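You operate a simulated robot arm through the tools that you are given. There is no shell and no other tool. Be economical: measure what you need, move in short steps, check, and stop when the job is done.

You are at the controls of a simulated robot arm. One attempt, no reset.

JOB
Stack the white oval block from the inside of the top crate behind the lined crate on top of the brown oval block. Put the red padlock from the inside of the top crate behind the lined crate in the inside of the single blue crate and the blue padlock in the inside of the crate of brown blocks. Put the green bristle bundle from the inside of the crate of grey brushes on the top of the beige cabinet and the yellow bristle bundle in the inside of the top crate by the desk. Put the can on the inside of the lined blue crate by the cream machine away on the low shelf of the tall cabinet. Take the yellow pad on the inside of the lined blue crate by the cream machine and put it away in the inside of the lined dark blue crate. Do these in any order. Set down upright: bristle bundle, can.

The check looks at the end state, three seconds after you hand in, the way a careful person would. Anything else that was tipped, shoved, dropped, spilled or broken makes it a failure.

ROBOT AND FRAMES
A 7-joint arm with a fingered hand on a trunk, on a base that drives. Base frame: it is fixed to the floor where the robot stands at the start and does not move with it; the origin is under the middle of the robot, x ahead of it, y to its left, z up; the surface under the hand at the start is at about z = 0.948. Units: m, degrees, N and s.
With the tool pointing down near the work surface it reaches from about 0.34 to 0.72 m from the robot's upright axis, wherever it stands. Its first joint turns from -69.0 to 172.0 degrees. Places, roughly: bristle bundle [0.75, 0.5, 0.5]; can [0.75, 1.75, 1]; inside of the crate of brown blocks [0.3, -4.7, 0.6]; inside of the lined dark blue crate [2.4, -3.9, 0.8]; inside of the single blue crate [2.4, 0.2, 0.3]; inside of the top crate by the desk [2.4, 3, 0.9]; low shelf of the tall cabinet (40x20 cm) [0.84, -10.84, 0.44]; oval block [0.75, -0.25, 1]; padlock [0.75, -0.25, 1]; top of the beige cabinet [4.3, -2.4, 0.8]; yellow pad (6x9x4 cm) [0.7, 1.7, 1]. Payload 3.4 kg.
The tool frame sits at the grasp point between the pads (the TCP): z along the fingers, y along the line on which they close. The tips reach 0.025 m beyond it. Largest opening 0.088 m; the body of the gripper starts 0.029 m behind the TCP. The gripper is a hand of 4 fingers: y runs from the thumb to the fingers, the wrist lies at [-0.013, -0.097, -0.162] in the tool frame, and closing takes about 1.5 s.
Orientation is that of the tool frame in the base frame, as a unit quaternion [x, y, z, w]. With the fingers straight down and the wrist toward the robot, the tool's x, y and z point along [0, 1, 0], [1, 0, 0] and [0, 0, -1] of the base frame.

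CONTROLS
- The arm moves only by the tool jog_arm. Its argument "increments" is a list that holds one entry, the list of rows, each a list of 6 numbers: the shift along the base's x, y, z in units of 30 mm (1.0 is 30 mm), then the turn, a rotation vector about the base's x, y, z in units of 8 degrees (1.0 is 8 degrees). In form: [[[dx, dy, dz, wx, wy, wz], ...]]. A call has 1 to 12 rows; each row shifts and turns the commanded pose from where the row before left it. "hand" is the gripper command, from -1 (shut) to 1 (fully open), values between in proportion, set as the call begins (left out, the last holds). A call with a number of a shift or a turn outside -1 to 1 is refused whole. Each row takes 0.2 s and may step no farther than 0.05 m and 8.6 degrees from the row before; otherwise, or with a gripper value out of range, the whole call is refused. Where a pose cannot be reached the arm comes as near as it can. A force on the tool above 40 N (or 10 N above the force at the start of the call, whichever is more), or a blocked arm, ends the call early, and 0.2 s more pass. The fingers move at their own pace (about 0.108 m/s each) and stop on an object; they squeeze with about 28 N. The grip force told is the motor's: it shows also when the fingers shut on nothing. Time passes only in rows, and 0.2 s behind the last, so rows that do not move let the fingers close. The reply holds the time, the measured pose of the TCP, the force on the tool along the base axes, the opening and the grip force, in the units named above and with some noise, with the torque about the TCP (base axes, N m) and any sound that the robot's microphone picked up.
- Cameras (640 x 400 px; columns grow to the right, rows downward): "scene" is now at [0.1369, -0.0084, 1.4579]; the picture's right is [0.02, -1.00, 0.00], its down [-0.60, -0.01, -0.80] and it looks along [0.80, 0.01, -0.60] (base axes); focal length 282 px, centre (320, 200). "wrist" rides on the gripper at [0.064, -0.083, -0.098] in the tool frame; the picture's right is [-0.62, 0.37, -0.69], its down [-0.71, -0.63, 0.30] and it looks along [-0.32, 0.68, 0.65] (tool axes); focal length 265 px, centre (320, 200). There is no depth. A picture from a camera that has moved, and an enlarged one, comes with that camera's place and axes in the base frame and with its lens. The place of the scene camera against the robot may be out by one fixed shift of up to 0.018 m in any direction.
- get_image(camera): a new picture of that camera. It takes no simulated time.
- raise_lower(by): slides the trunk up (or, below 0, down) by that many m; the arm and the scene camera ride with it, the base frame stays. It gives what a move gives, with no picture.
- base_move(legs): drives the robot by 1 to 6 legs, each [ahead, left, turn to the left] in m, m and degrees, along the robot's own axes; the way and the turn of a leg run together, so that a leg with both is an arc; at most 1.5 m and 180 degrees a leg. The arm and the cameras ride along, it lands a little off, and it stops where it bumps. It gives what a move gives.
- move_fingers(index, middle, ring, thumb_bend, thumb_turn): sets how far each is bent, from 0 (flat) to 100 (curled in); at 30 the hand is open as for a grip, at 70 the pads meet at the TCP. One left out holds its place. A second passes; each finger stops where it meets its share of the squeeze, and holds until it gets a number again. A gripper value or a shape takes the hand back. It gives what a move gives, with no picture; readings hold the bend of each and the force on the fingers (four entries, about 0 where the hand has none), thumb and palm. thumb_turn goes from beside the hand (0) to across from the fingers (100), as for a grip.
- preshape(shape): the hand has 4 fingers and takes this shape, open, in about a second: jaw (thumb against the fingers, like two jaws); tri (thumb and two fingers); tip (a fingertip pinch); poke (one finger out to press); point (the index stretched); flat (the hand flat); cup (the hand cupped); fist (a fist). The gripper value then closes the fingers along that shape, each until it touches; the sizes above hold for jaw. It gives what a move gives, with no picture.
- turn_head(pan, tilt): turns the head with the scene camera to pan (to the left, within 86 degrees either way) and tilt (down, from -29 to 69), counted from straight ahead of the robot. It gives what a move gives.
- zoom(camera, box): a new picture of the part [left, top, right, bottom] of that camera's present view, enlarged. It takes no simulated time.
- close_job(): hands the job in; it is judged then, once.

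Go step by step. Nothing tells you exact positions but the pictures and the camera data: compare them with the known pose of the tool, close in by small moves and look again before you grip or let go. The budget is 207 turns and 192 pictures, counting those below and the enlarged ones. Unless the task says otherwise, let go and move clear before handing in, and close with one line.

The tools are called after "Emit:" as name(argument=value, ...) on one line, values as JSON. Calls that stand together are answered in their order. jog_arm: Moves the arm, as the interface text tells. Its arguments: {"type":"object","properties":{"increments":{"type":"array","items":{"type":"array","items":{"type":"array","items":{"type":"number"}}}},"hand":{"type":"number"}},"required":["increments"]} The other tools are called the same way: raise_lower (by) slides the trunk up or down; preshape (shape) gives the hand a shape; move_fingers (index, middle, ring, thumb_bend, thumb_turn) moves the fingers one by one; base_move (legs) drives the base; turn_head (pan, tilt) turns the head that bears the scene camera; get_image (camera) takes a picture; zoom (camera, box) takes an enlarged picture of a part of a camera's view; close_job () hands the job in.

At the start:

```text
time_s: 0.0
position: [0.5464, -0.033, 1.1868]
orientation: [0.707, 0.708, 0.0, 0.0]
force: [-0.4, 0.6, -0.2]
wrist_torque: [-0.02, -0.01, 0.0]
grip_width: 0.0875
gripper_force: 0.1
shape: jaw
bend: [30.0, 30.0, 30.0, 30.0, 98.0]
finger forces: [0.0, 0.0, 0.0, 0.1, 0.1, 0.1]
trunk travel left (down, up): [-0.75, 0.09]
robot x, y, heading: [0.0032, -0.0011, -0.1]
head pan, tilt: [0.9, 36.8]
```

scene: 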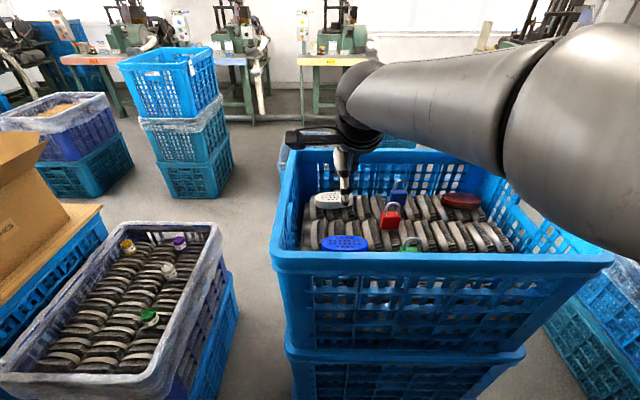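
wrist: 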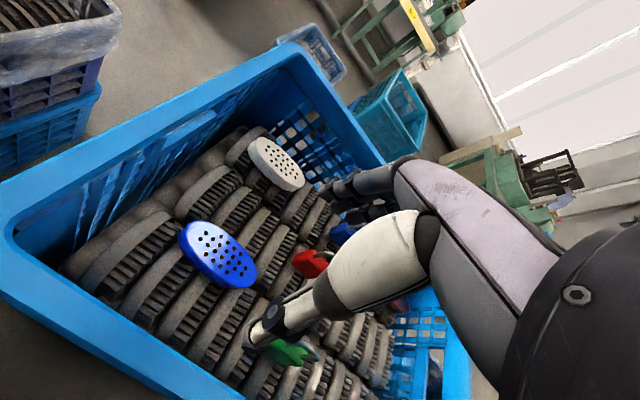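

I see the blue crate ahead with oval blocks and padlocks, and the lined crate of brushes to the left with bristle bundles. I'll zoom in for details first.

Emit:
zoom(camera="scene", box=[260, 140, 560, 290])

Emit:
zoom(camera="scene", box=[0, 200, 260, 400])

```text
2.13 times, centred on (410, 215) of scene
camera zoom: at [0.1369, -0.0084, 1.4579], right [0.02, -1.0, 0.0], down [-0.6, -0.01, -0.8], along [0.8, 0.01, -0.6], focal length 601 px, centre (128, 168)
```

zoom: 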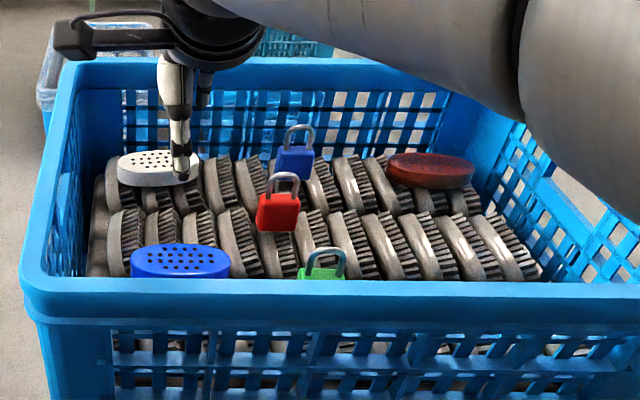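

```text
2.00 times, centred on (130, 300) of scene
camera zoom: at [0.1369, -0.0084, 1.4579], right [0.02, -1.0, 0.0], down [-0.6, -0.01, -0.8], along [0.8, 0.01, -0.6], focal length 563 px, centre (700, 0)
```

zoom: 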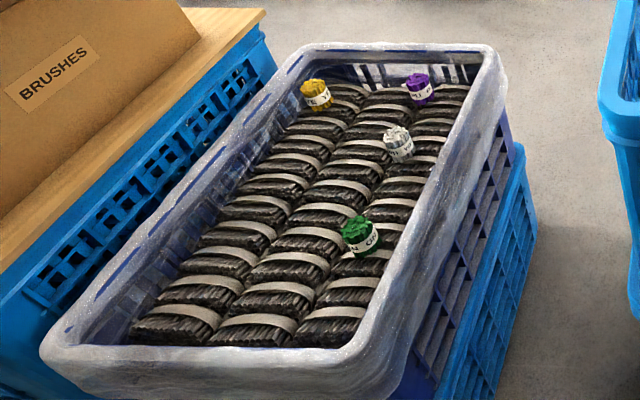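

The white block seems at about (0.79,-0.04), brown about (0.785,-0.40), both on top of the brushes. I'll look around the surroundings and down at my base before driving.

Emit:
turn_head(pan=0, tilt=69)

Emit:
get_image(camera="scene")

Emit:
turn_head(pan=75, tilt=30)

Emit:
get_image(camera="scene")

Emit:
turn_head(pan=-80, tilt=20)

Emit:
get_image(camera="scene")

```text
time_s: 1.0
position: [0.5474, -0.0333, 1.1872]
orientation: [0.707, 0.707, 0.0, 0.0]
force: [-0.8, -0.1, -0.8]
wrist_torque: [-0.02, 0.01, -0.03]
grip_width: 0.0879
gripper_force: 0.1
shape: jaw
bend: [30.0, 30.0, 30.0, 30.0, 98.0]
finger forces: [0.0, 0.1, 0.0, 0.0, 0.1, 0.0]
trunk travel left (down, up): [-0.75, 0.09]
robot x, y, heading: [0.0013, 0.0022, -0.1]
head pan, tilt: [0.0, 68.8]
```

```text
187 pictures are left
camera scene: at [0.106, -0.0098, 1.4171], right [0.0, -1.0, 0.0], down [-0.93, 0.0, -0.36], along [0.36, 0.0, -0.93], focal length 282 px, centre (320, 200)
```

scene: 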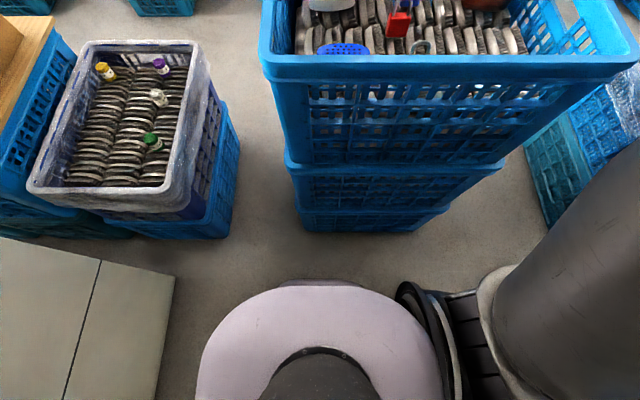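

```text
time_s: 2.4
position: [0.5482, -0.0332, 1.1873]
orientation: [0.707, 0.707, 0.0, 0.0]
force: [-0.5, -0.4, -0.1]
wrist_torque: [0.02, 0.01, 0.01]
grip_width: 0.0877
gripper_force: 0.0
shape: jaw
bend: [30.0, 30.0, 30.0, 30.0, 98.0]
finger forces: [0.0, 0.0, 0.0, 0.0, 0.0, 0.0]
trunk travel left (down, up): [-0.75, 0.09]
robot x, y, heading: [-0.0028, 0.001, -0.2]
head pan, tilt: [75.0, 30.0]
```

```text
186 pictures are left
camera scene: at [0.0734, 0.0776, 1.4685], right [0.97, -0.26, 0.0], down [-0.13, -0.48, -0.87], along [0.22, 0.84, -0.5], focal length 282 px, centre (320, 200)
```

scene: 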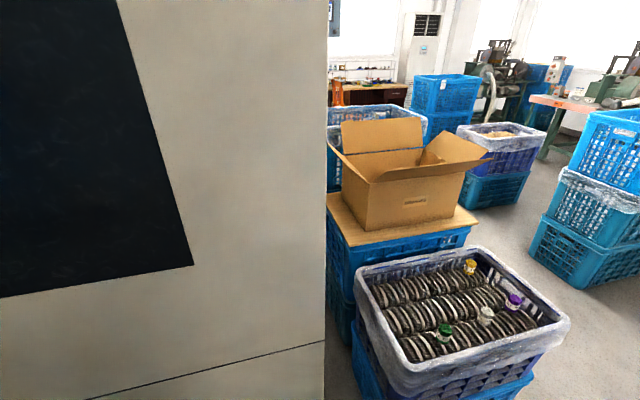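

```text
time_s: 4.8
position: [0.548, -0.033, 1.1863]
orientation: [0.706, 0.708, 0.0, 0.0]
force: [-0.5, 0.0, 0.9]
wrist_torque: [-0.03, 0.03, 0.01]
grip_width: 0.0874
gripper_force: 0.1
shape: jaw
bend: [30.0, 30.0, 30.0, 30.0, 98.0]
finger forces: [0.0, 0.0, 0.0, 0.0, 0.0, 0.0]
trunk travel left (down, up): [-0.75, 0.09]
robot x, y, heading: [-0.0017, -0.0001, -0.1]
head pan, tilt: [-80.0, 20.0]
```

```text
185 pictures are left
camera scene: at [0.0662, -0.1015, 1.4846], right [-0.98, -0.17, 0.0], down [-0.06, 0.34, -0.94], along [0.16, -0.93, -0.34], focal length 282 px, centre (320, 200)
```

scene: 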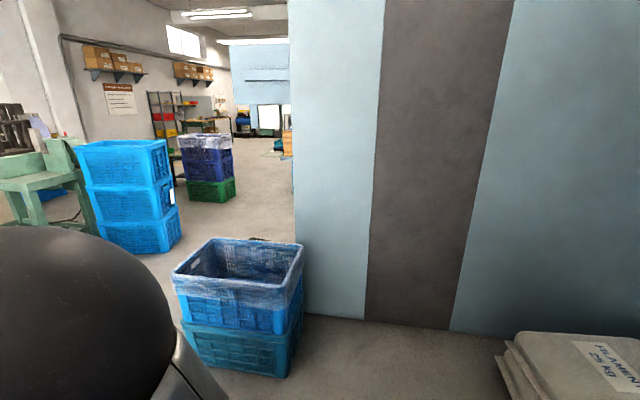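

The crate front is at x≈0.49 and my base front at ≈0.25, with free room to the right. I'll drive closer, between the white and brown blocks.

Emit:
base_move(legs=[[0.12, -0.2, 0]])

Emit:
turn_head(pan=0, tilt=45)

Emit:
get_image(camera="scene")

Emit:
get_image(camera="wrist")

```text
time_s: 6.6
position: [0.6699, -0.2394, 1.1873]
orientation: [0.708, 0.706, 0.0, 0.0]
force: [-0.3, 0.4, -0.2]
wrist_torque: [0.04, 0.02, -0.04]
grip_width: 0.0876
gripper_force: 0.2
shape: jaw
bend: [30.0, 30.0, 30.0, 30.0, 98.0]
finger forces: [0.0, 0.1, 0.0, 0.0, 0.1, 0.0]
trunk travel left (down, up): [-0.75, 0.09]
robot x, y, heading: [0.1245, -0.2059, -0.1]
head pan, tilt: [-80.0, 20.0]
```

```text
time_s: 8.2
position: [0.67, -0.2399, 1.187]
orientation: [0.708, 0.706, 0.0, -0.001]
force: [-0.7, -0.5, 0.1]
wrist_torque: [0.0, -0.03, 0.02]
grip_width: 0.0875
gripper_force: 0.0
shape: jaw
bend: [30.0, 30.0, 30.0, 30.0, 98.0]
finger forces: [0.0, 0.0, 0.1, 0.0, 0.0, 0.1]
trunk travel left (down, up): [-0.75, 0.09]
robot x, y, heading: [0.1238, -0.206, -0.3]
head pan, tilt: [0.0, 45.0]
```

```text
184 pictures are left
camera scene: at [0.2545, -0.2157, 1.4459], right [0.0, -1.0, 0.0], down [-0.71, 0.0, -0.71], along [0.71, 0.0, -0.71], focal length 282 px, centre (320, 200)
```

scene: 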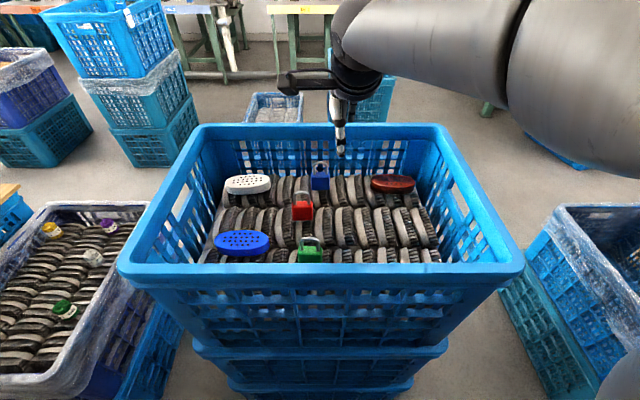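

```text
183 pictures are left
camera wrist: at [0.5875, -0.1758, 1.2864], right [0.37, -0.62, 0.69], down [-0.63, -0.71, -0.3], along [0.68, -0.33, -0.65], focal length 265 px, centre (320, 200)
```

wrist: 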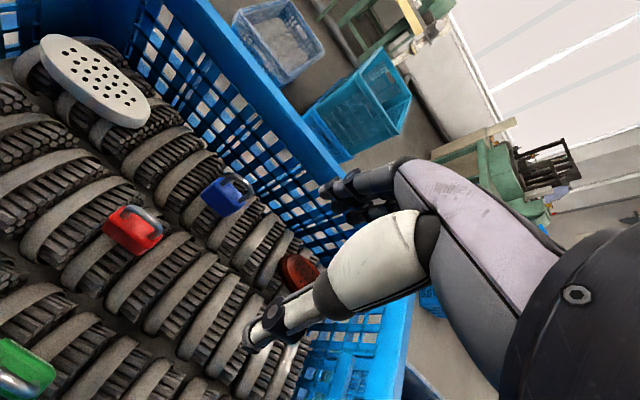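

Emit:
zoom(camera="scene", box=[190, 150, 450, 280])

```text
2.46 times, centred on (320, 215) of scene
camera zoom: at [0.2545, -0.2157, 1.4459], right [0.0, -1.0, 0.0], down [-0.71, 0.0, -0.71], along [0.71, 0.0, -0.71], focal length 694 px, centre (320, 163)
```

zoom: 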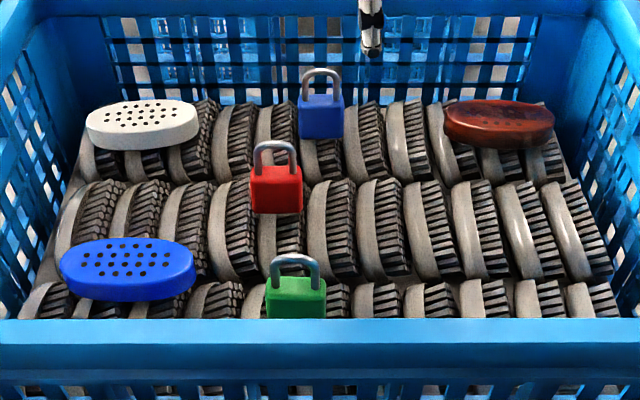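

White block ≈(0.772,-0.036), top ≈0.985. Moving above it.

Emit:
jog_arm(increments=[[[0.486, 0.97, -0.3, 0, 0, 0], [0.486, 0.97, -0.3, 0, 0, 0], [0.486, 0.97, -0.3, 0, 0, 0], [0.486, 0.97, -0.3, 0, 0, 0], [0.486, 0.97, -0.3, 0, 0, 0], [0.486, 0.97, -0.3, 0, 0, 0], [0.486, 0.97, -0.3, 0, 0, 0], [0, 0, -0.5, 0, 0, 0]]], hand=1)

Emit:
zoom(camera="scene", box=[190, 130, 350, 230])

Emit:
get_image(camera="wrist")

```text
time_s: 9.9
position: [0.7575, -0.0618, 1.1126]
orientation: [0.708, 0.707, -0.001, 0.001]
force: [0.0, 0.0, -0.3]
wrist_torque: [0.0, 0.01, -0.03]
grip_width: 0.0875
gripper_force: 0.0
shape: jaw
bend: [30.0, 30.0, 30.0, 30.0, 98.0]
finger forces: [0.0, 0.1, 0.0, 0.0, 0.0, 0.0]
out of reach, approached as far as the arm can: row 7
trunk travel left (down, up): [-0.75, 0.09]
robot x, y, heading: [0.1241, -0.2079, -0.1]
head pan, tilt: [0.0, 45.0]
```

```text
4.00 times, centred on (270, 180) of scene
camera zoom: at [0.255, -0.2147, 1.4458], right [0.0, -1.0, 0.0], down [-0.71, 0.0, -0.71], along [0.71, 0.0, -0.71], focal length 1127 px, centre (520, 280)
```

zoom: 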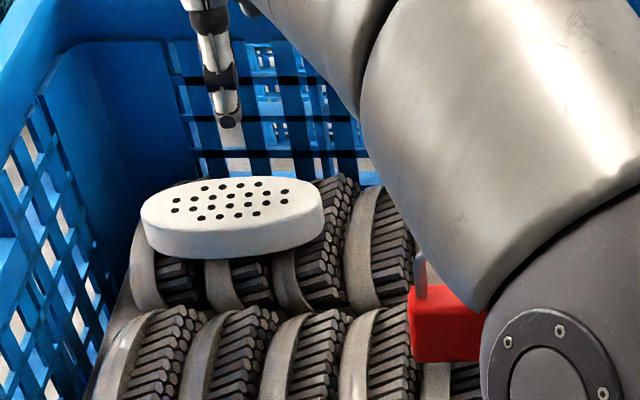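

```text
180 pictures are left
camera wrist: at [0.6743, 0.0021, 1.2113], right [0.37, -0.62, 0.69], down [-0.63, -0.71, -0.3], along [0.68, -0.33, -0.65], focal length 265 px, centre (320, 200)
```

wrist: 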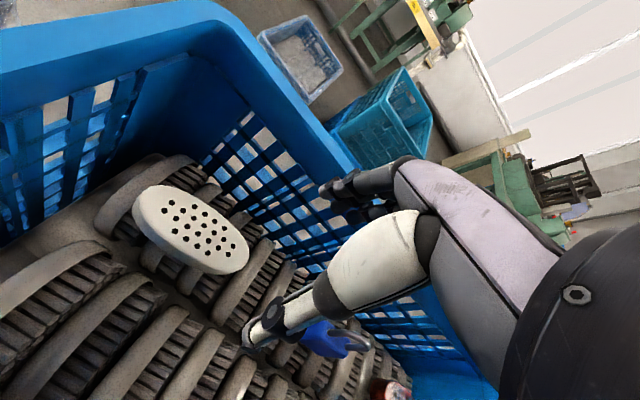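

The arm ran out of reach about 2.5 cm short. I'll check the floor gap ahead of the base to drive closer.

Emit:
turn_head(pan=25, tilt=69)

Emit:
get_image(camera="scene")

```text
time_s: 10.8
position: [0.7567, -0.0642, 1.1125]
orientation: [0.707, 0.707, 0.0, -0.001]
force: [-0.3, 0.2, 1.3]
wrist_torque: [0.0, 0.06, 0.01]
grip_width: 0.0876
gripper_force: 0.2
shape: jaw
bend: [30.0, 30.0, 30.0, 30.0, 98.0]
finger forces: [0.0, 0.0, 0.1, 0.0, 0.0, 0.1]
trunk travel left (down, up): [-0.75, 0.09]
robot x, y, heading: [0.1191, -0.1997, -0.1]
head pan, tilt: [25.0, 68.8]
```

```text
179 pictures are left
camera scene: at [0.224, -0.1918, 1.4171], right [0.42, -0.91, 0.0], down [-0.85, -0.39, -0.36], along [0.33, 0.15, -0.93], focal length 282 px, centre (320, 200)
```

scene: 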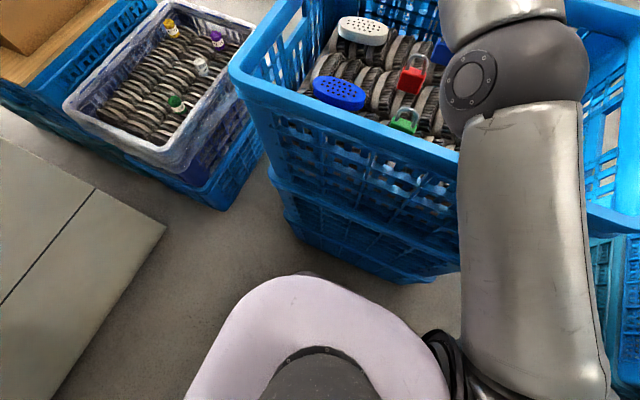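

Base front ≈0.33, crate bottom ≈0.487; 8 cm more is safe. I'll pull the hand back a bit and drive ahead.

Emit:
jog_arm(increments=[[[-0.8, 0, 0.5, 0, 0, 0], [-0.8, 0, 0.5, 0, 0, 0], [-0.7, 0, 0, 0, 0, 0]]])

Emit:
base_move(legs=[[0.08, 0, 0]])

Emit:
turn_head(pan=0, tilt=50)

Emit:
get_image(camera="scene")

Emit:
get_image(camera="wrist")

```text
time_s: 11.6
position: [0.6955, -0.0767, 1.1461]
orientation: [0.718, 0.695, 0.008, -0.014]
force: [0.7, -0.5, 0.1]
wrist_torque: [0.0, -0.02, -0.02]
grip_width: 0.0875
gripper_force: 0.1
shape: jaw
bend: [30.0, 30.0, 30.0, 30.0, 98.0]
finger forces: [0.0, 0.0, 0.0, 0.1, 0.0, 0.0]
trunk travel left (down, up): [-0.75, 0.09]
robot x, y, heading: [0.1233, -0.2079, -0.0]
head pan, tilt: [25.0, 68.8]
```

```text
time_s: 12.7
position: [0.7738, -0.0738, 1.1517]
orientation: [0.716, 0.698, 0.01, -0.011]
force: [0.1, 0.0, -0.2]
wrist_torque: [0.02, 0.04, 0.02]
grip_width: 0.0878
gripper_force: 0.0
shape: jaw
bend: [30.0, 30.0, 30.0, 30.0, 98.0]
finger forces: [0.1, 0.0, 0.0, 0.0, 0.1, 0.0]
trunk travel left (down, up): [-0.75, 0.09]
robot x, y, heading: [0.2025, -0.2056, -0.1]
head pan, tilt: [25.0, 68.8]
```

```text
time_s: 13.6
position: [0.7749, -0.0768, 1.1525]
orientation: [0.718, 0.696, 0.014, -0.013]
force: [0.4, -0.5, -0.6]
wrist_torque: [0.01, 0.03, 0.02]
grip_width: 0.0876
gripper_force: 0.0
shape: jaw
bend: [30.0, 30.0, 30.0, 30.0, 98.0]
finger forces: [0.0, 0.1, 0.1, 0.0, 0.0, 0.0]
trunk travel left (down, up): [-0.75, 0.09]
robot x, y, heading: [0.2068, -0.2048, 0.0]
head pan, tilt: [0.0, 50.0]
```

```text
178 pictures are left
camera scene: at [0.3281, -0.2155, 1.4389], right [0.0, -1.0, 0.0], down [-0.77, 0.0, -0.64], along [0.64, 0.0, -0.77], focal length 282 px, centre (320, 200)
```

scene: 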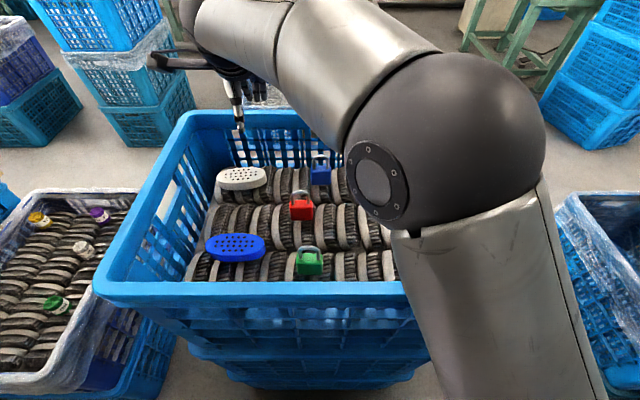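

```text
177 pictures are left
camera wrist: at [0.6935, -0.013, 1.255], right [0.35, -0.66, 0.67], down [-0.65, -0.68, -0.33], along [0.67, -0.32, -0.67], focal length 265 px, centre (320, 200)
```

wrist: 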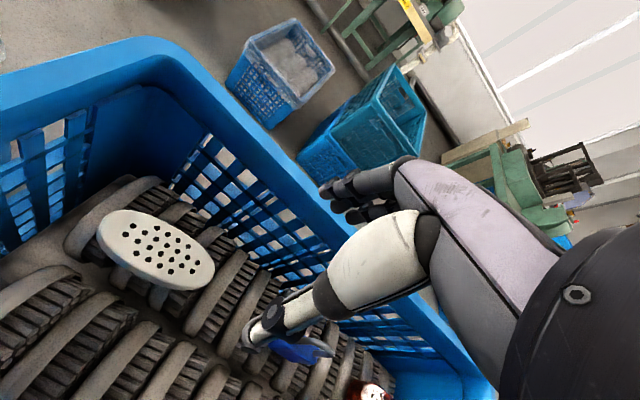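

White block by the wrist camera: ≈(0.777,-0.022), top ≈0.965. Straightening the hand and descending to above it.

Emit:
jog_arm(increments=[[[0.07, 0.61, -0.6, -0.14, 0, 0.11], [0, 0.61, -0.6, -0.13, 0, 0.11], [0, 0.61, -0.6, 0, 0, 0], [0, 0, -0.7, 0, 0, 0], [0, 0, -0.7, 0, 0, 0]]], hand=1)

Emit:
zoom(camera="scene", box=[190, 110, 350, 210])

Emit:
get_image(camera="wrist")

```text
time_s: 14.8
position: [0.7858, -0.0313, 1.0665]
orientation: [0.716, 0.698, 0.008, -0.01]
force: [-0.3, -1.0, 0.6]
wrist_torque: [-0.01, -0.01, 0.0]
grip_width: 0.0877
gripper_force: 0.0
shape: jaw
bend: [30.0, 30.0, 30.0, 30.0, 98.0]
finger forces: [0.0, 0.0, 0.0, 0.0, 0.0, 0.1]
trunk travel left (down, up): [-0.75, 0.09]
robot x, y, heading: [0.2028, -0.2051, -0.2]
head pan, tilt: [0.0, 50.0]
```

```text
4.00 times, centred on (270, 160) of scene
camera zoom: at [0.3289, -0.2151, 1.4389], right [0.0, -1.0, 0.0], down [-0.77, 0.0, -0.64], along [0.64, 0.0, -0.77], focal length 1127 px, centre (520, 360)
```

zoom: 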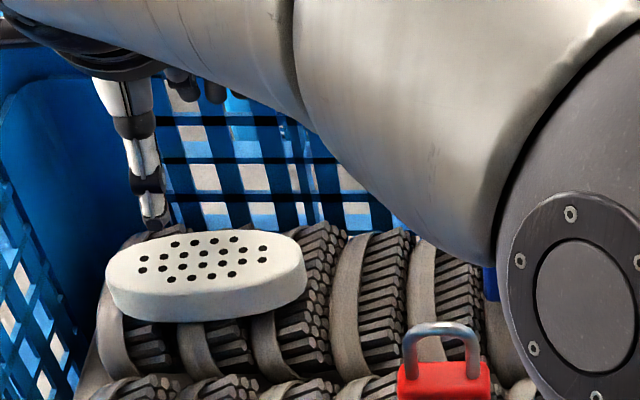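

```text
175 pictures are left
camera wrist: at [0.7045, 0.033, 1.1668], right [0.35, -0.65, 0.68], down [-0.65, -0.69, -0.32], along [0.67, -0.33, -0.66], focal length 265 px, centre (320, 200)
```

wrist: 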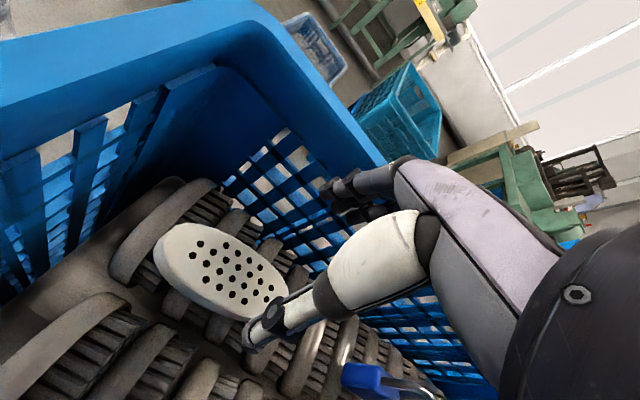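

Emit:
jog_arm(increments=[[[-0.2, 0.1, -0.3, -0.1, 0, 0.1], [-0.1, 0.1, -0.5, -0.1, 0, 0.1], [0, 0, 0, 0, 0, 0], [0, 0, 0, 0, 0, 0]]])

Emit:
get_image(camera="wrist")

```text
time_s: 15.8
position: [0.7754, -0.0245, 1.0371]
orientation: [0.704, 0.71, -0.006, 0.003]
force: [0.1, -0.2, 0.5]
wrist_torque: [0.0, -0.01, 0.0]
grip_width: 0.0877
gripper_force: 0.1
shape: jaw
bend: [30.0, 30.0, 30.0, 30.0, 98.0]
finger forces: [0.0, 0.0, 0.0, 0.0, 0.0, 0.1]
trunk travel left (down, up): [-0.75, 0.09]
robot x, y, heading: [0.2007, -0.2055, 0.1]
head pan, tilt: [0.0, 50.0]
```

```text
174 pictures are left
camera wrist: at [0.6927, 0.0403, 1.1356], right [0.37, -0.61, 0.7], down [-0.63, -0.72, -0.29], along [0.68, -0.33, -0.65], focal length 265 px, centre (320, 200)
```

wrist: 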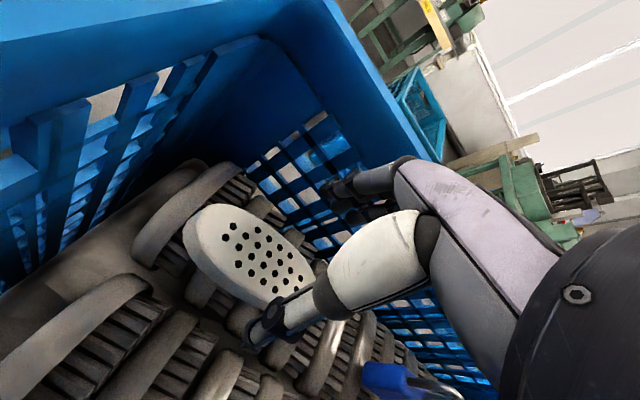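

Well centred. Descend to grip height.

Emit:
jog_arm(increments=[[[0, 0, -0.9, 0, 0, 0], [0, 0, -0.9, 0, 0, 0], [-0.05, 0, -0.7, 0, 0, 0], [0, 0, 0, 0, 0, 0]]])

Emit:
get_image(camera="wrist")

Emit:
zoom(camera="scene", box=[190, 110, 350, 210])

```text
time_s: 16.7
position: [0.7727, -0.0176, 0.9708]
orientation: [0.699, 0.715, 0.001, 0.019]
force: [-4.8, -2.0, 19.3]
wrist_torque: [-0.17, -0.61, -0.07]
grip_width: 0.0858
gripper_force: 0.1
shape: jaw
bend: [30.0, 30.0, 30.0, 27.0, 98.0]
finger forces: [0.1, 16.9, 0.1, 0.0, 2.4, 0.1]
trunk travel left (down, up): [-0.75, 0.09]
robot x, y, heading: [0.2053, -0.2024, -0.3]
head pan, tilt: [0.0, 50.0]
stopped in row 4: the force on the tool passed its limit at 43 N (the readings are from after the stop); the commanded pose is now the measured one
```

```text
173 pictures are left
camera wrist: at [0.6852, 0.0472, 1.0662], right [0.36, -0.6, 0.72], down [-0.61, -0.74, -0.3], along [0.71, -0.32, -0.63], focal length 265 px, centre (320, 200)
```

wrist: 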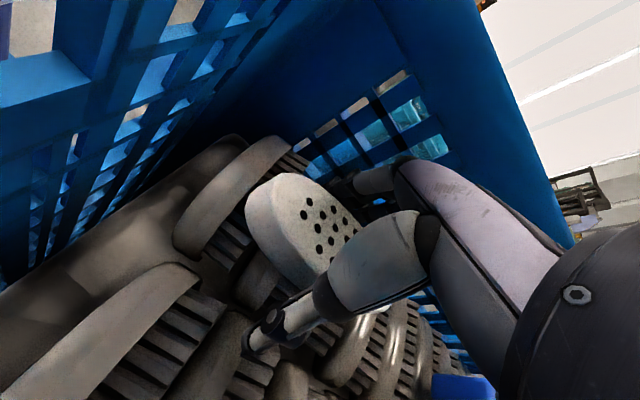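

```text
4.00 times, centred on (270, 160) of scene
camera zoom: at [0.3255, -0.2166, 1.4395], right [0.0, -1.0, 0.0], down [-0.76, 0.0, -0.64], along [0.64, 0.0, -0.76], focal length 1127 px, centre (520, 360)
```

zoom: 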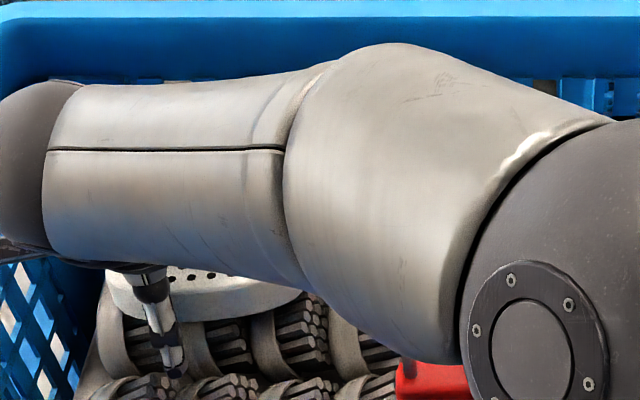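

Fingertips touch the brush surface; the block should be between the pads. Lift 4 mm and close.

Emit:
jog_arm(increments=[[[0, -0.1, 0.15, 0, 0, 0], [0, 0, 0, 0, 0, 0]]])

Emit:
jog_arm(increments=[[[0, 0, 0, 0, 0, 0], [0, 0, 0, 0, 0, 0], [0, 0, 0, 0, 0, 0], [0, 0, 0, 0, 0, 0], [0, 0, 0, 0, 0, 0], [0, 0, 0, 0, 0, 0], [0, 0, 0, 0, 0, 0]]], hand=-1)

Emit:
get_image(camera="wrist")

```text
time_s: 17.3
position: [0.7708, -0.0225, 0.9714]
orientation: [0.7, 0.714, -0.002, 0.014]
force: [-2.5, 2.5, 10.7]
wrist_torque: [0.03, -0.36, 0.07]
grip_width: 0.0871
gripper_force: 0.0
shape: jaw
bend: [30.0, 30.0, 30.0, 29.0, 97.0]
finger forces: [0.0, 9.9, 0.0, 0.0, 1.3, 0.1]
trunk travel left (down, up): [-0.75, 0.09]
robot x, y, heading: [0.204, -0.203, -0.1]
head pan, tilt: [0.0, 50.0]
```

```text
time_s: 18.9
position: [0.772, -0.0232, 0.9748]
orientation: [0.701, 0.713, 0.001, 0.016]
force: [-2.5, -0.9, 17.0]
wrist_torque: [0.01, 0.69, 0.02]
grip_width: 0.0445
gripper_force: 27.9
shape: jaw
bend: [74.0, 46.0, 43.0, 65.0, 100.0]
finger forces: [13.6, 6.7, 3.9, 0.0, 42.2, 0.1]
trunk travel left (down, up): [-0.75, 0.09]
robot x, y, heading: [0.2014, -0.204, -0.3]
head pan, tilt: [0.0, 50.0]
```

```text
171 pictures are left
camera wrist: at [0.6856, 0.0417, 1.0702], right [0.36, -0.6, 0.71], down [-0.61, -0.73, -0.3], along [0.7, -0.33, -0.63], focal length 265 px, centre (320, 200)
```

wrist: 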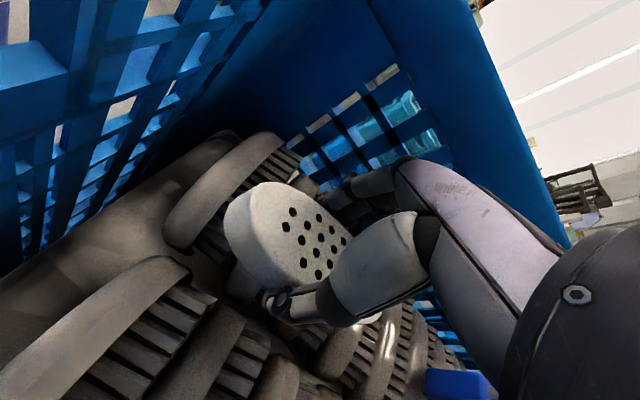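

Gripped. Lifting.

Emit:
jog_arm(increments=[[[0, 0, 0.3, 0, 0, 0], [0, 0, 0.6, 0, 0, 0], [0, 0, 0.9, 0, 0, 0], [-0.2, 0, 0.9, 0, 0, 0], [-0.2, 0, 0.9, 0, 0, 0], [-0.2, 0, 0.9, 0, 0, 0], [0, 0, 0, 0, 0, 0]]])

Emit:
get_image(camera="wrist")

Emit:
get_image(camera="scene")

```text
time_s: 20.3
position: [0.7572, -0.0354, 1.0221]
orientation: [0.708, 0.702, -0.056, -0.052]
force: [0.4, -0.8, -1.3]
wrist_torque: [0.02, 0.01, 0.01]
grip_width: 0.0444
gripper_force: 28.4
shape: jaw
bend: [74.0, 46.0, 44.0, 66.0, 99.0]
finger forces: [15.3, 6.9, 3.9, 0.0, 26.1, 0.0]
trunk travel left (down, up): [-0.75, 0.09]
robot x, y, heading: [0.2021, -0.2043, -0.2]
head pan, tilt: [0.0, 50.0]
stopped in row 6: the arm was blocked; the commanded pose is now the measured one
```

```text
170 pictures are left
camera wrist: at [0.6903, 0.0289, 1.1322], right [0.46, -0.62, 0.63], down [-0.68, -0.71, -0.2], along [0.57, -0.33, -0.75], focal length 265 px, centre (320, 200)
```

wrist: 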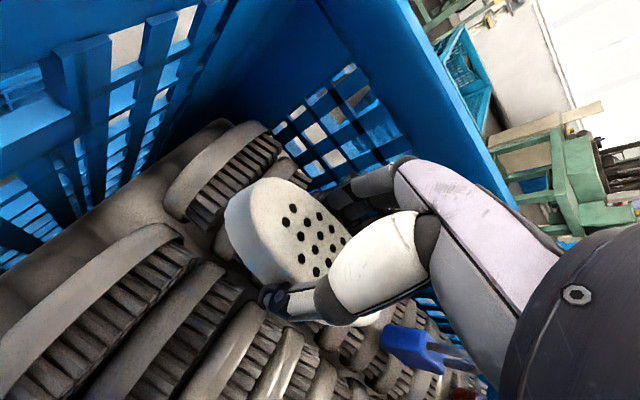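

```text
169 pictures are left
camera scene: at [0.3287, -0.2161, 1.4389], right [0.0, -1.0, 0.0], down [-0.77, 0.0, -0.64], along [0.64, 0.0, -0.77], focal length 282 px, centre (320, 200)
```

scene: 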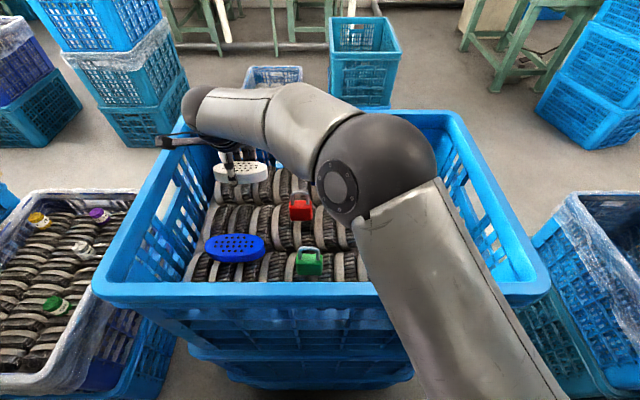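

The lift was blocked part way with the hand tilting, apparently an arm configuration issue. I'll lift with the trunk instead.

Emit:
raise_lower(by=0.08)

Emit:
get_image(camera="scene")

Emit:
get_image(camera="wrist")

```text
time_s: 21.4
position: [0.7567, -0.0359, 1.103]
orientation: [0.709, 0.702, -0.054, -0.052]
force: [0.5, -0.5, -1.2]
wrist_torque: [-0.01, 0.01, -0.01]
grip_width: 0.044
gripper_force: 28.0
shape: jaw
bend: [74.0, 46.0, 44.0, 66.0, 99.0]
finger forces: [15.3, 6.8, 4.0, 0.0, 26.1, 0.0]
trunk travel left (down, up): [-0.83, 0.01]
robot x, y, heading: [0.2013, -0.2053, -0.2]
head pan, tilt: [0.0, 50.0]
```

```text
168 pictures are left
camera scene: at [0.3287, -0.2156, 1.5189], right [0.0, -1.0, 0.0], down [-0.77, 0.0, -0.64], along [0.64, 0.0, -0.77], focal length 282 px, centre (320, 200)
```

scene: 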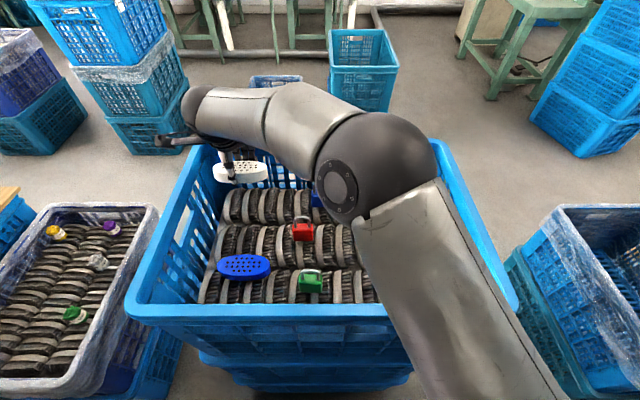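

```text
167 pictures are left
camera wrist: at [0.6901, 0.0295, 1.2132], right [0.46, -0.62, 0.63], down [-0.68, -0.71, -0.2], along [0.58, -0.33, -0.75], focal length 265 px, centre (320, 200)
```

wrist: 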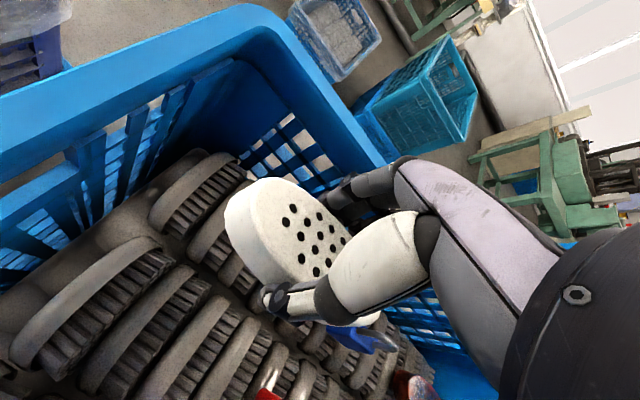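

White block is held clear. Now drive sideways so the hand comes over the brown block, then straighten the hand.

Emit:
base_move(legs=[[0, -0.34, 0]])

Emit:
jog_arm(increments=[[[0.2, 0, 0.2, 0, -0.5, 0], [0.2, 0, 0.2, 0, -0.57, 0], [0, 0, 0, 0, 0, 0], [0, 0, 0, 0, 0, 0]]])

Emit:
get_image(camera="scene")

Emit:
get_image(camera="wrist")

```text
time_s: 23.7
position: [0.7567, -0.3766, 1.1041]
orientation: [0.706, 0.704, -0.054, -0.051]
force: [-0.3, -0.4, -1.0]
wrist_torque: [-0.02, 0.01, 0.0]
grip_width: 0.0441
gripper_force: 27.5
shape: jaw
bend: [74.0, 46.0, 44.0, 66.0, 99.0]
finger forces: [15.3, 6.9, 3.9, 0.1, 26.1, 0.0]
trunk travel left (down, up): [-0.83, 0.01]
robot x, y, heading: [0.2053, -0.5474, 0.4]
head pan, tilt: [0.0, 50.0]
```

```text
time_s: 24.7
position: [0.7782, -0.3939, 1.1118]
orientation: [0.722, 0.691, -0.002, -0.017]
force: [0.1, 0.6, -0.6]
wrist_torque: [0.02, -0.01, 0.01]
grip_width: 0.0442
gripper_force: 28.1
shape: jaw
bend: [74.0, 46.0, 44.0, 66.0, 99.0]
finger forces: [15.3, 6.8, 3.9, 0.1, 26.2, 0.0]
trunk travel left (down, up): [-0.83, 0.01]
robot x, y, heading: [0.2, -0.5494, 0.0]
head pan, tilt: [0.0, 50.0]
```

```text
166 pictures are left
camera scene: at [0.3288, -0.5592, 1.519], right [0.0, -1.0, 0.0], down [-0.77, 0.0, -0.64], along [0.64, 0.0, -0.77], focal length 282 px, centre (320, 200)
```

scene: 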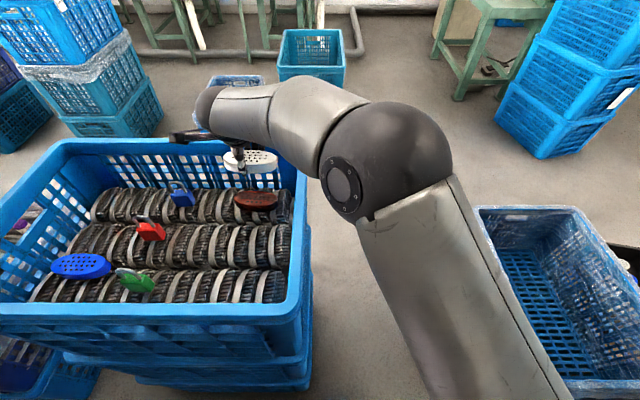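

```text
165 pictures are left
camera wrist: at [0.7008, -0.3294, 1.214], right [0.36, -0.65, 0.67], down [-0.67, -0.68, -0.3], along [0.65, -0.34, -0.68], focal length 265 px, centre (320, 200)
```

wrist: 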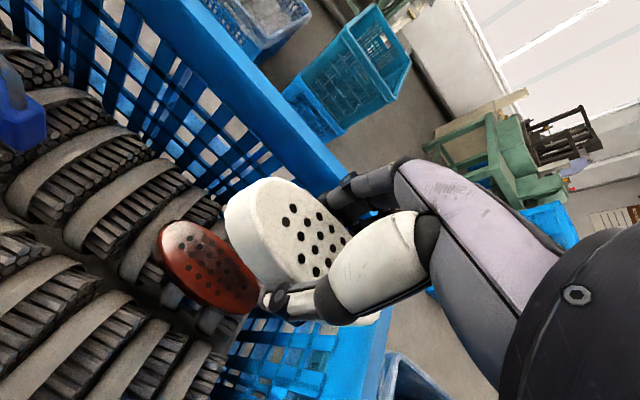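

The white block hangs nearly over the brown one (brown ≈(0.779,-0.386)). I'll align yaw/tilt and centre.

Emit:
jog_arm(increments=[[[0, 0.2, 0, -0.15, -0.18, 0.35], [0, 0.23, 0, -0.16, -0.18, 0.35], [0, 0, 0, 0, 0, 0], [0, 0, 0, 0, 0, 0]]])

Emit:
get_image(camera="wrist")

Emit:
zoom(camera="scene", box=[180, 130, 340, 230])

```text
time_s: 25.7
position: [0.7791, -0.381, 1.1166]
orientation: [0.687, 0.727, 0.007, 0.018]
force: [-0.2, -0.7, -0.7]
wrist_torque: [0.02, 0.03, -0.04]
grip_width: 0.0441
gripper_force: 27.5
shape: jaw
bend: [74.0, 47.0, 44.0, 66.0, 99.0]
finger forces: [15.2, 6.8, 3.8, 0.0, 26.1, 0.0]
trunk travel left (down, up): [-0.83, 0.01]
robot x, y, heading: [0.2042, -0.551, 0.0]
head pan, tilt: [0.0, 50.0]
```

```text
164 pictures are left
camera wrist: at [0.6892, -0.3195, 1.2123], right [0.38, -0.59, 0.72], down [-0.58, -0.75, -0.31], along [0.72, -0.3, -0.62], focal length 265 px, centre (320, 200)
```

wrist: 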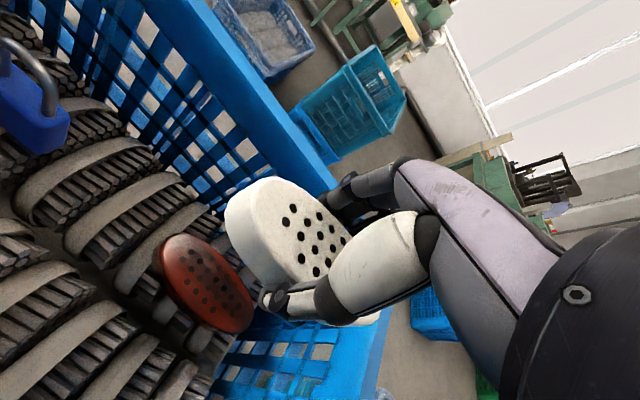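

```text
4.00 times, centred on (260, 180) of scene
camera zoom: at [0.3289, -0.559, 1.519], right [0.0, -1.0, 0.0], down [-0.77, 0.0, -0.64], along [0.64, 0.0, -0.77], focal length 1127 px, centre (560, 280)
```

zoom: 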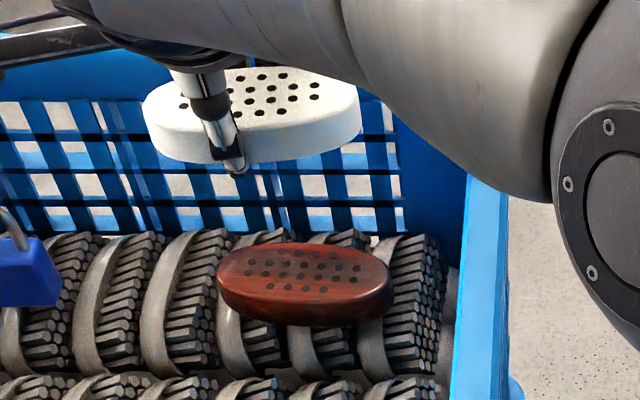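

Positions match; the scene view shows brown rotated slightly clockwise relative to white, so I turn back ~5° and lower with the trunk.

Emit:
jog_arm(increments=[[[0, 0, 0, 0, 0, -0.35], [0, 0, 0, 0, 0, -0.3], [0, 0, 0, 0, 0, 0], [0, 0, 0, 0, 0, 0]]])

Emit:
raise_lower(by=-0.085)

Emit:
get_image(camera="wrist")

Emit:
zoom(camera="scene", box=[180, 130, 340, 230])

```text
time_s: 26.7
position: [0.7787, -0.3781, 1.1228]
orientation: [0.717, 0.696, 0.007, 0.023]
force: [0.0, 0.3, -0.8]
wrist_torque: [0.02, -0.01, -0.03]
grip_width: 0.0442
gripper_force: 28.1
shape: jaw
bend: [74.0, 47.0, 44.0, 66.0, 99.0]
finger forces: [15.3, 7.0, 3.8, 0.0, 26.1, 0.0]
trunk travel left (down, up): [-0.83, 0.01]
robot x, y, heading: [0.2008, -0.5522, 0.2]
head pan, tilt: [0.0, 50.0]
```

```text
time_s: 27.9
position: [0.7789, -0.3784, 1.0368]
orientation: [0.717, 0.696, 0.007, 0.023]
force: [-0.3, -0.6, -1.4]
wrist_torque: [0.03, -0.02, 0.03]
grip_width: 0.044
gripper_force: 28.1
shape: jaw
bend: [74.0, 47.0, 44.0, 66.0, 99.0]
finger forces: [15.3, 6.9, 3.8, 0.0, 26.1, 0.1]
trunk travel left (down, up): [-0.745, 0.095]
robot x, y, heading: [0.2035, -0.5477, 0.2]
head pan, tilt: [0.0, 50.0]
```

```text
162 pictures are left
camera wrist: at [0.6935, -0.309, 1.1313], right [0.32, -0.61, 0.72], down [-0.64, -0.7, -0.32], along [0.7, -0.36, -0.62], focal length 265 px, centre (320, 200)
```

wrist: 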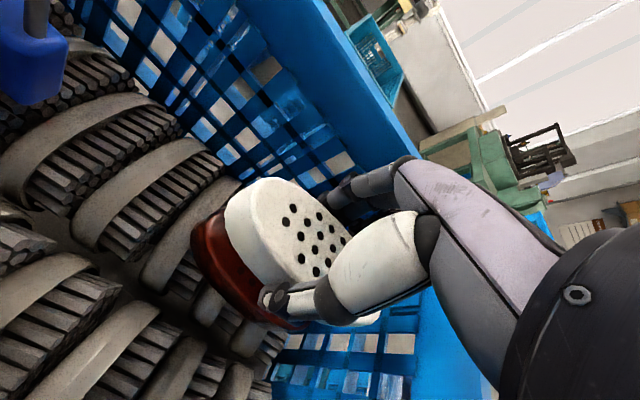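

```text
4.00 times, centred on (260, 180) of scene
camera zoom: at [0.3287, -0.559, 1.434], right [0.0, -1.0, 0.0], down [-0.77, 0.0, -0.64], along [0.64, 0.0, -0.77], focal length 1127 px, centre (560, 280)
```

zoom: 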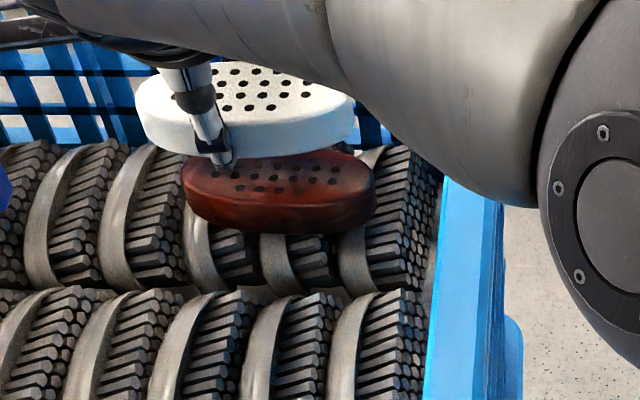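

Alignment in y is good; evidence from both cameras suggests the white block is ~1 cm short in x. Correct and lower carefully.

Emit:
jog_arm(increments=[[[0.33, -0.1, -0.2, 0, 0, 0], [0, 0, -0.2, 0, 0, 0], [0, 0, -0.2, 0, 0, 0], [0, 0, -0.2, 0, 0, 0], [0, 0, 0, 0, 0, 0], [0, 0, 0, 0, 0, 0]]])

Emit:
get_image(camera="wrist")

Emit:
zoom(camera="scene", box=[180, 130, 340, 230])

```text
time_s: 29.3
position: [0.7835, -0.3769, 1.0099]
orientation: [0.713, 0.7, 0.003, 0.028]
force: [0.4, -0.2, -0.2]
wrist_torque: [0.02, 0.0, 0.01]
grip_width: 0.044
gripper_force: 28.2
shape: jaw
bend: [74.0, 47.0, 44.0, 66.0, 99.0]
finger forces: [15.3, 6.9, 3.8, 0.0, 26.1, 0.0]
trunk travel left (down, up): [-0.745, 0.095]
robot x, y, heading: [0.2026, -0.5512, 0.2]
head pan, tilt: [0.0, 50.0]
```

```text
160 pictures are left
camera wrist: at [0.6981, -0.3073, 1.1028], right [0.32, -0.6, 0.73], down [-0.63, -0.71, -0.31], along [0.71, -0.36, -0.61], focal length 265 px, centre (320, 200)
```

wrist: 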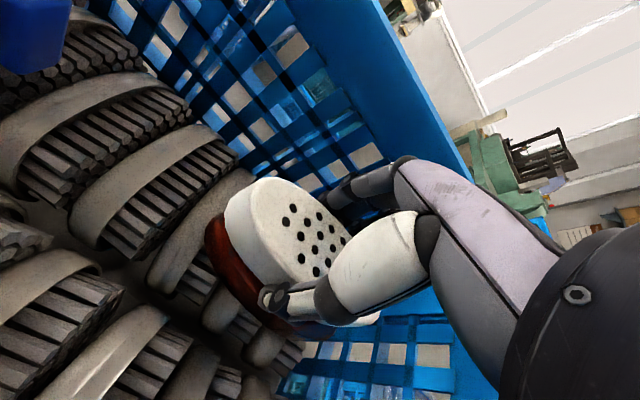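

```text
4.00 times, centred on (260, 180) of scene
camera zoom: at [0.3289, -0.559, 1.434], right [0.0, -1.0, 0.0], down [-0.77, 0.0, -0.64], along [0.64, 0.0, -0.77], focal length 1127 px, centre (560, 280)
```

zoom: 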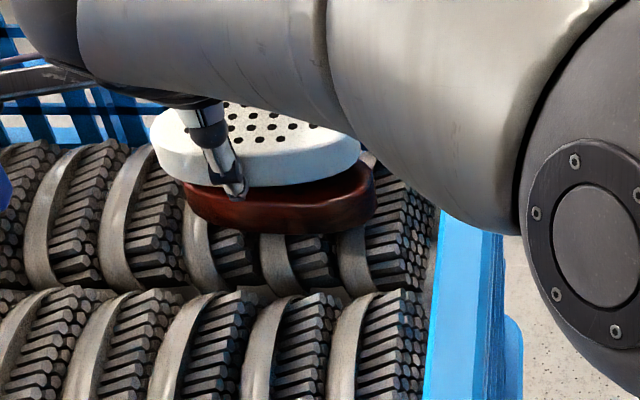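

Emit:
jog_arm(increments=[[[0, 0, -0.1, 0, 0, 0], [0, 0, -0.1, 0, 0, 0], [0, 0, -0.1, 0, 0, 0], [0, 0, 0, 0, 0, 0], [0, 0, 0, 0, 0, 0]]])

Emit:
zoom(camera="scene", box=[180, 130, 340, 230])

```text
time_s: 30.5
position: [0.7844, -0.3755, 0.9992]
orientation: [0.712, 0.702, 0.004, 0.029]
force: [0.7, 0.0, -0.9]
wrist_torque: [0.03, 0.0, 0.0]
grip_width: 0.0438
gripper_force: 27.6
shape: jaw
bend: [74.0, 47.0, 44.0, 66.0, 99.0]
finger forces: [15.2, 6.9, 3.8, 0.1, 26.1, 0.1]
trunk travel left (down, up): [-0.745, 0.095]
robot x, y, heading: [0.2029, -0.5492, 0.3]
head pan, tilt: [0.0, 50.0]
```

```text
4.00 times, centred on (260, 180) of scene
camera zoom: at [0.3289, -0.5591, 1.434], right [0.0, -1.0, 0.0], down [-0.77, 0.0, -0.64], along [0.64, 0.0, -0.77], focal length 1127 px, centre (560, 280)
```

zoom: 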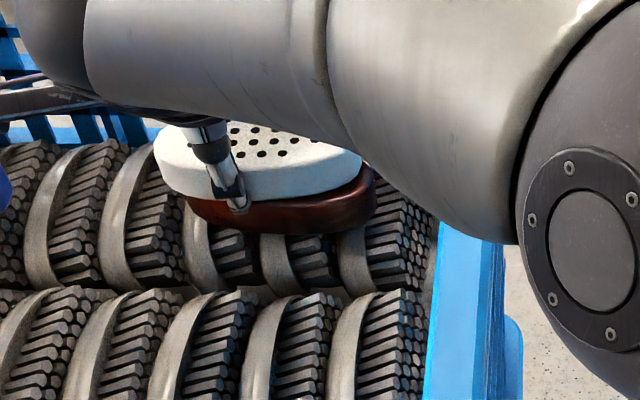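

Emit:
jog_arm(increments=[[[0, 0, -0.1, 0, 0, 0], [0, 0, -0.1, 0, 0, 0], [0, 0, -0.1, 0, 0, 0], [0, 0, 0, 0, 0, 0], [0, 0, 0, 0, 0, 0]]])

Emit:
zoom(camera="scene", box=[180, 130, 340, 230])

Emit:
get_image(camera="wrist")

```text
time_s: 31.7
position: [0.7814, -0.374, 0.9967]
orientation: [0.711, 0.702, 0.007, 0.034]
force: [3.3, 3.7, 32.6]
wrist_torque: [0.0, 0.0, 0.11]
grip_width: 0.045
gripper_force: 27.7
shape: jaw
bend: [74.0, 44.0, 41.0, 69.0, 99.0]
finger forces: [17.3, 9.3, 4.5, 0.0, 27.9, 0.0]
trunk travel left (down, up): [-0.745, 0.095]
robot x, y, heading: [0.1993, -0.5527, 0.1]
head pan, tilt: [0.0, 50.0]
```

```text
4.00 times, centred on (260, 180) of scene
camera zoom: at [0.3233, -0.5599, 1.4348], right [0.0, -1.0, 0.0], down [-0.76, 0.0, -0.65], along [0.65, 0.0, -0.76], focal length 1127 px, centre (560, 280)
```

zoom: 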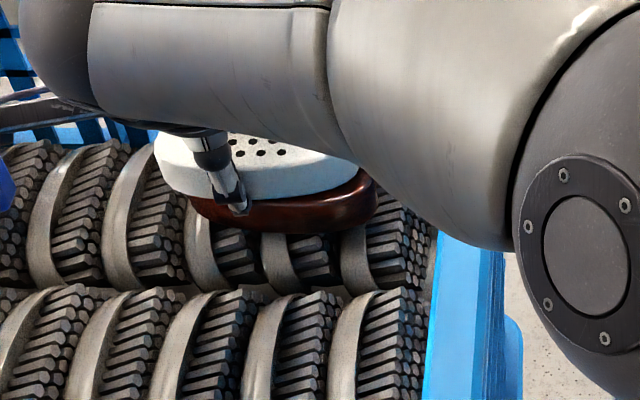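

```text
156 pictures are left
camera wrist: at [0.6934, -0.306, 1.0886], right [0.32, -0.6, 0.74], down [-0.62, -0.72, -0.31], along [0.72, -0.36, -0.6], focal length 265 px, centre (320, 200)
```

wrist: 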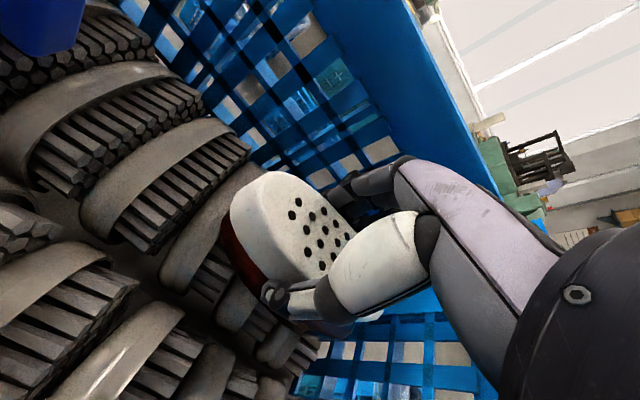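

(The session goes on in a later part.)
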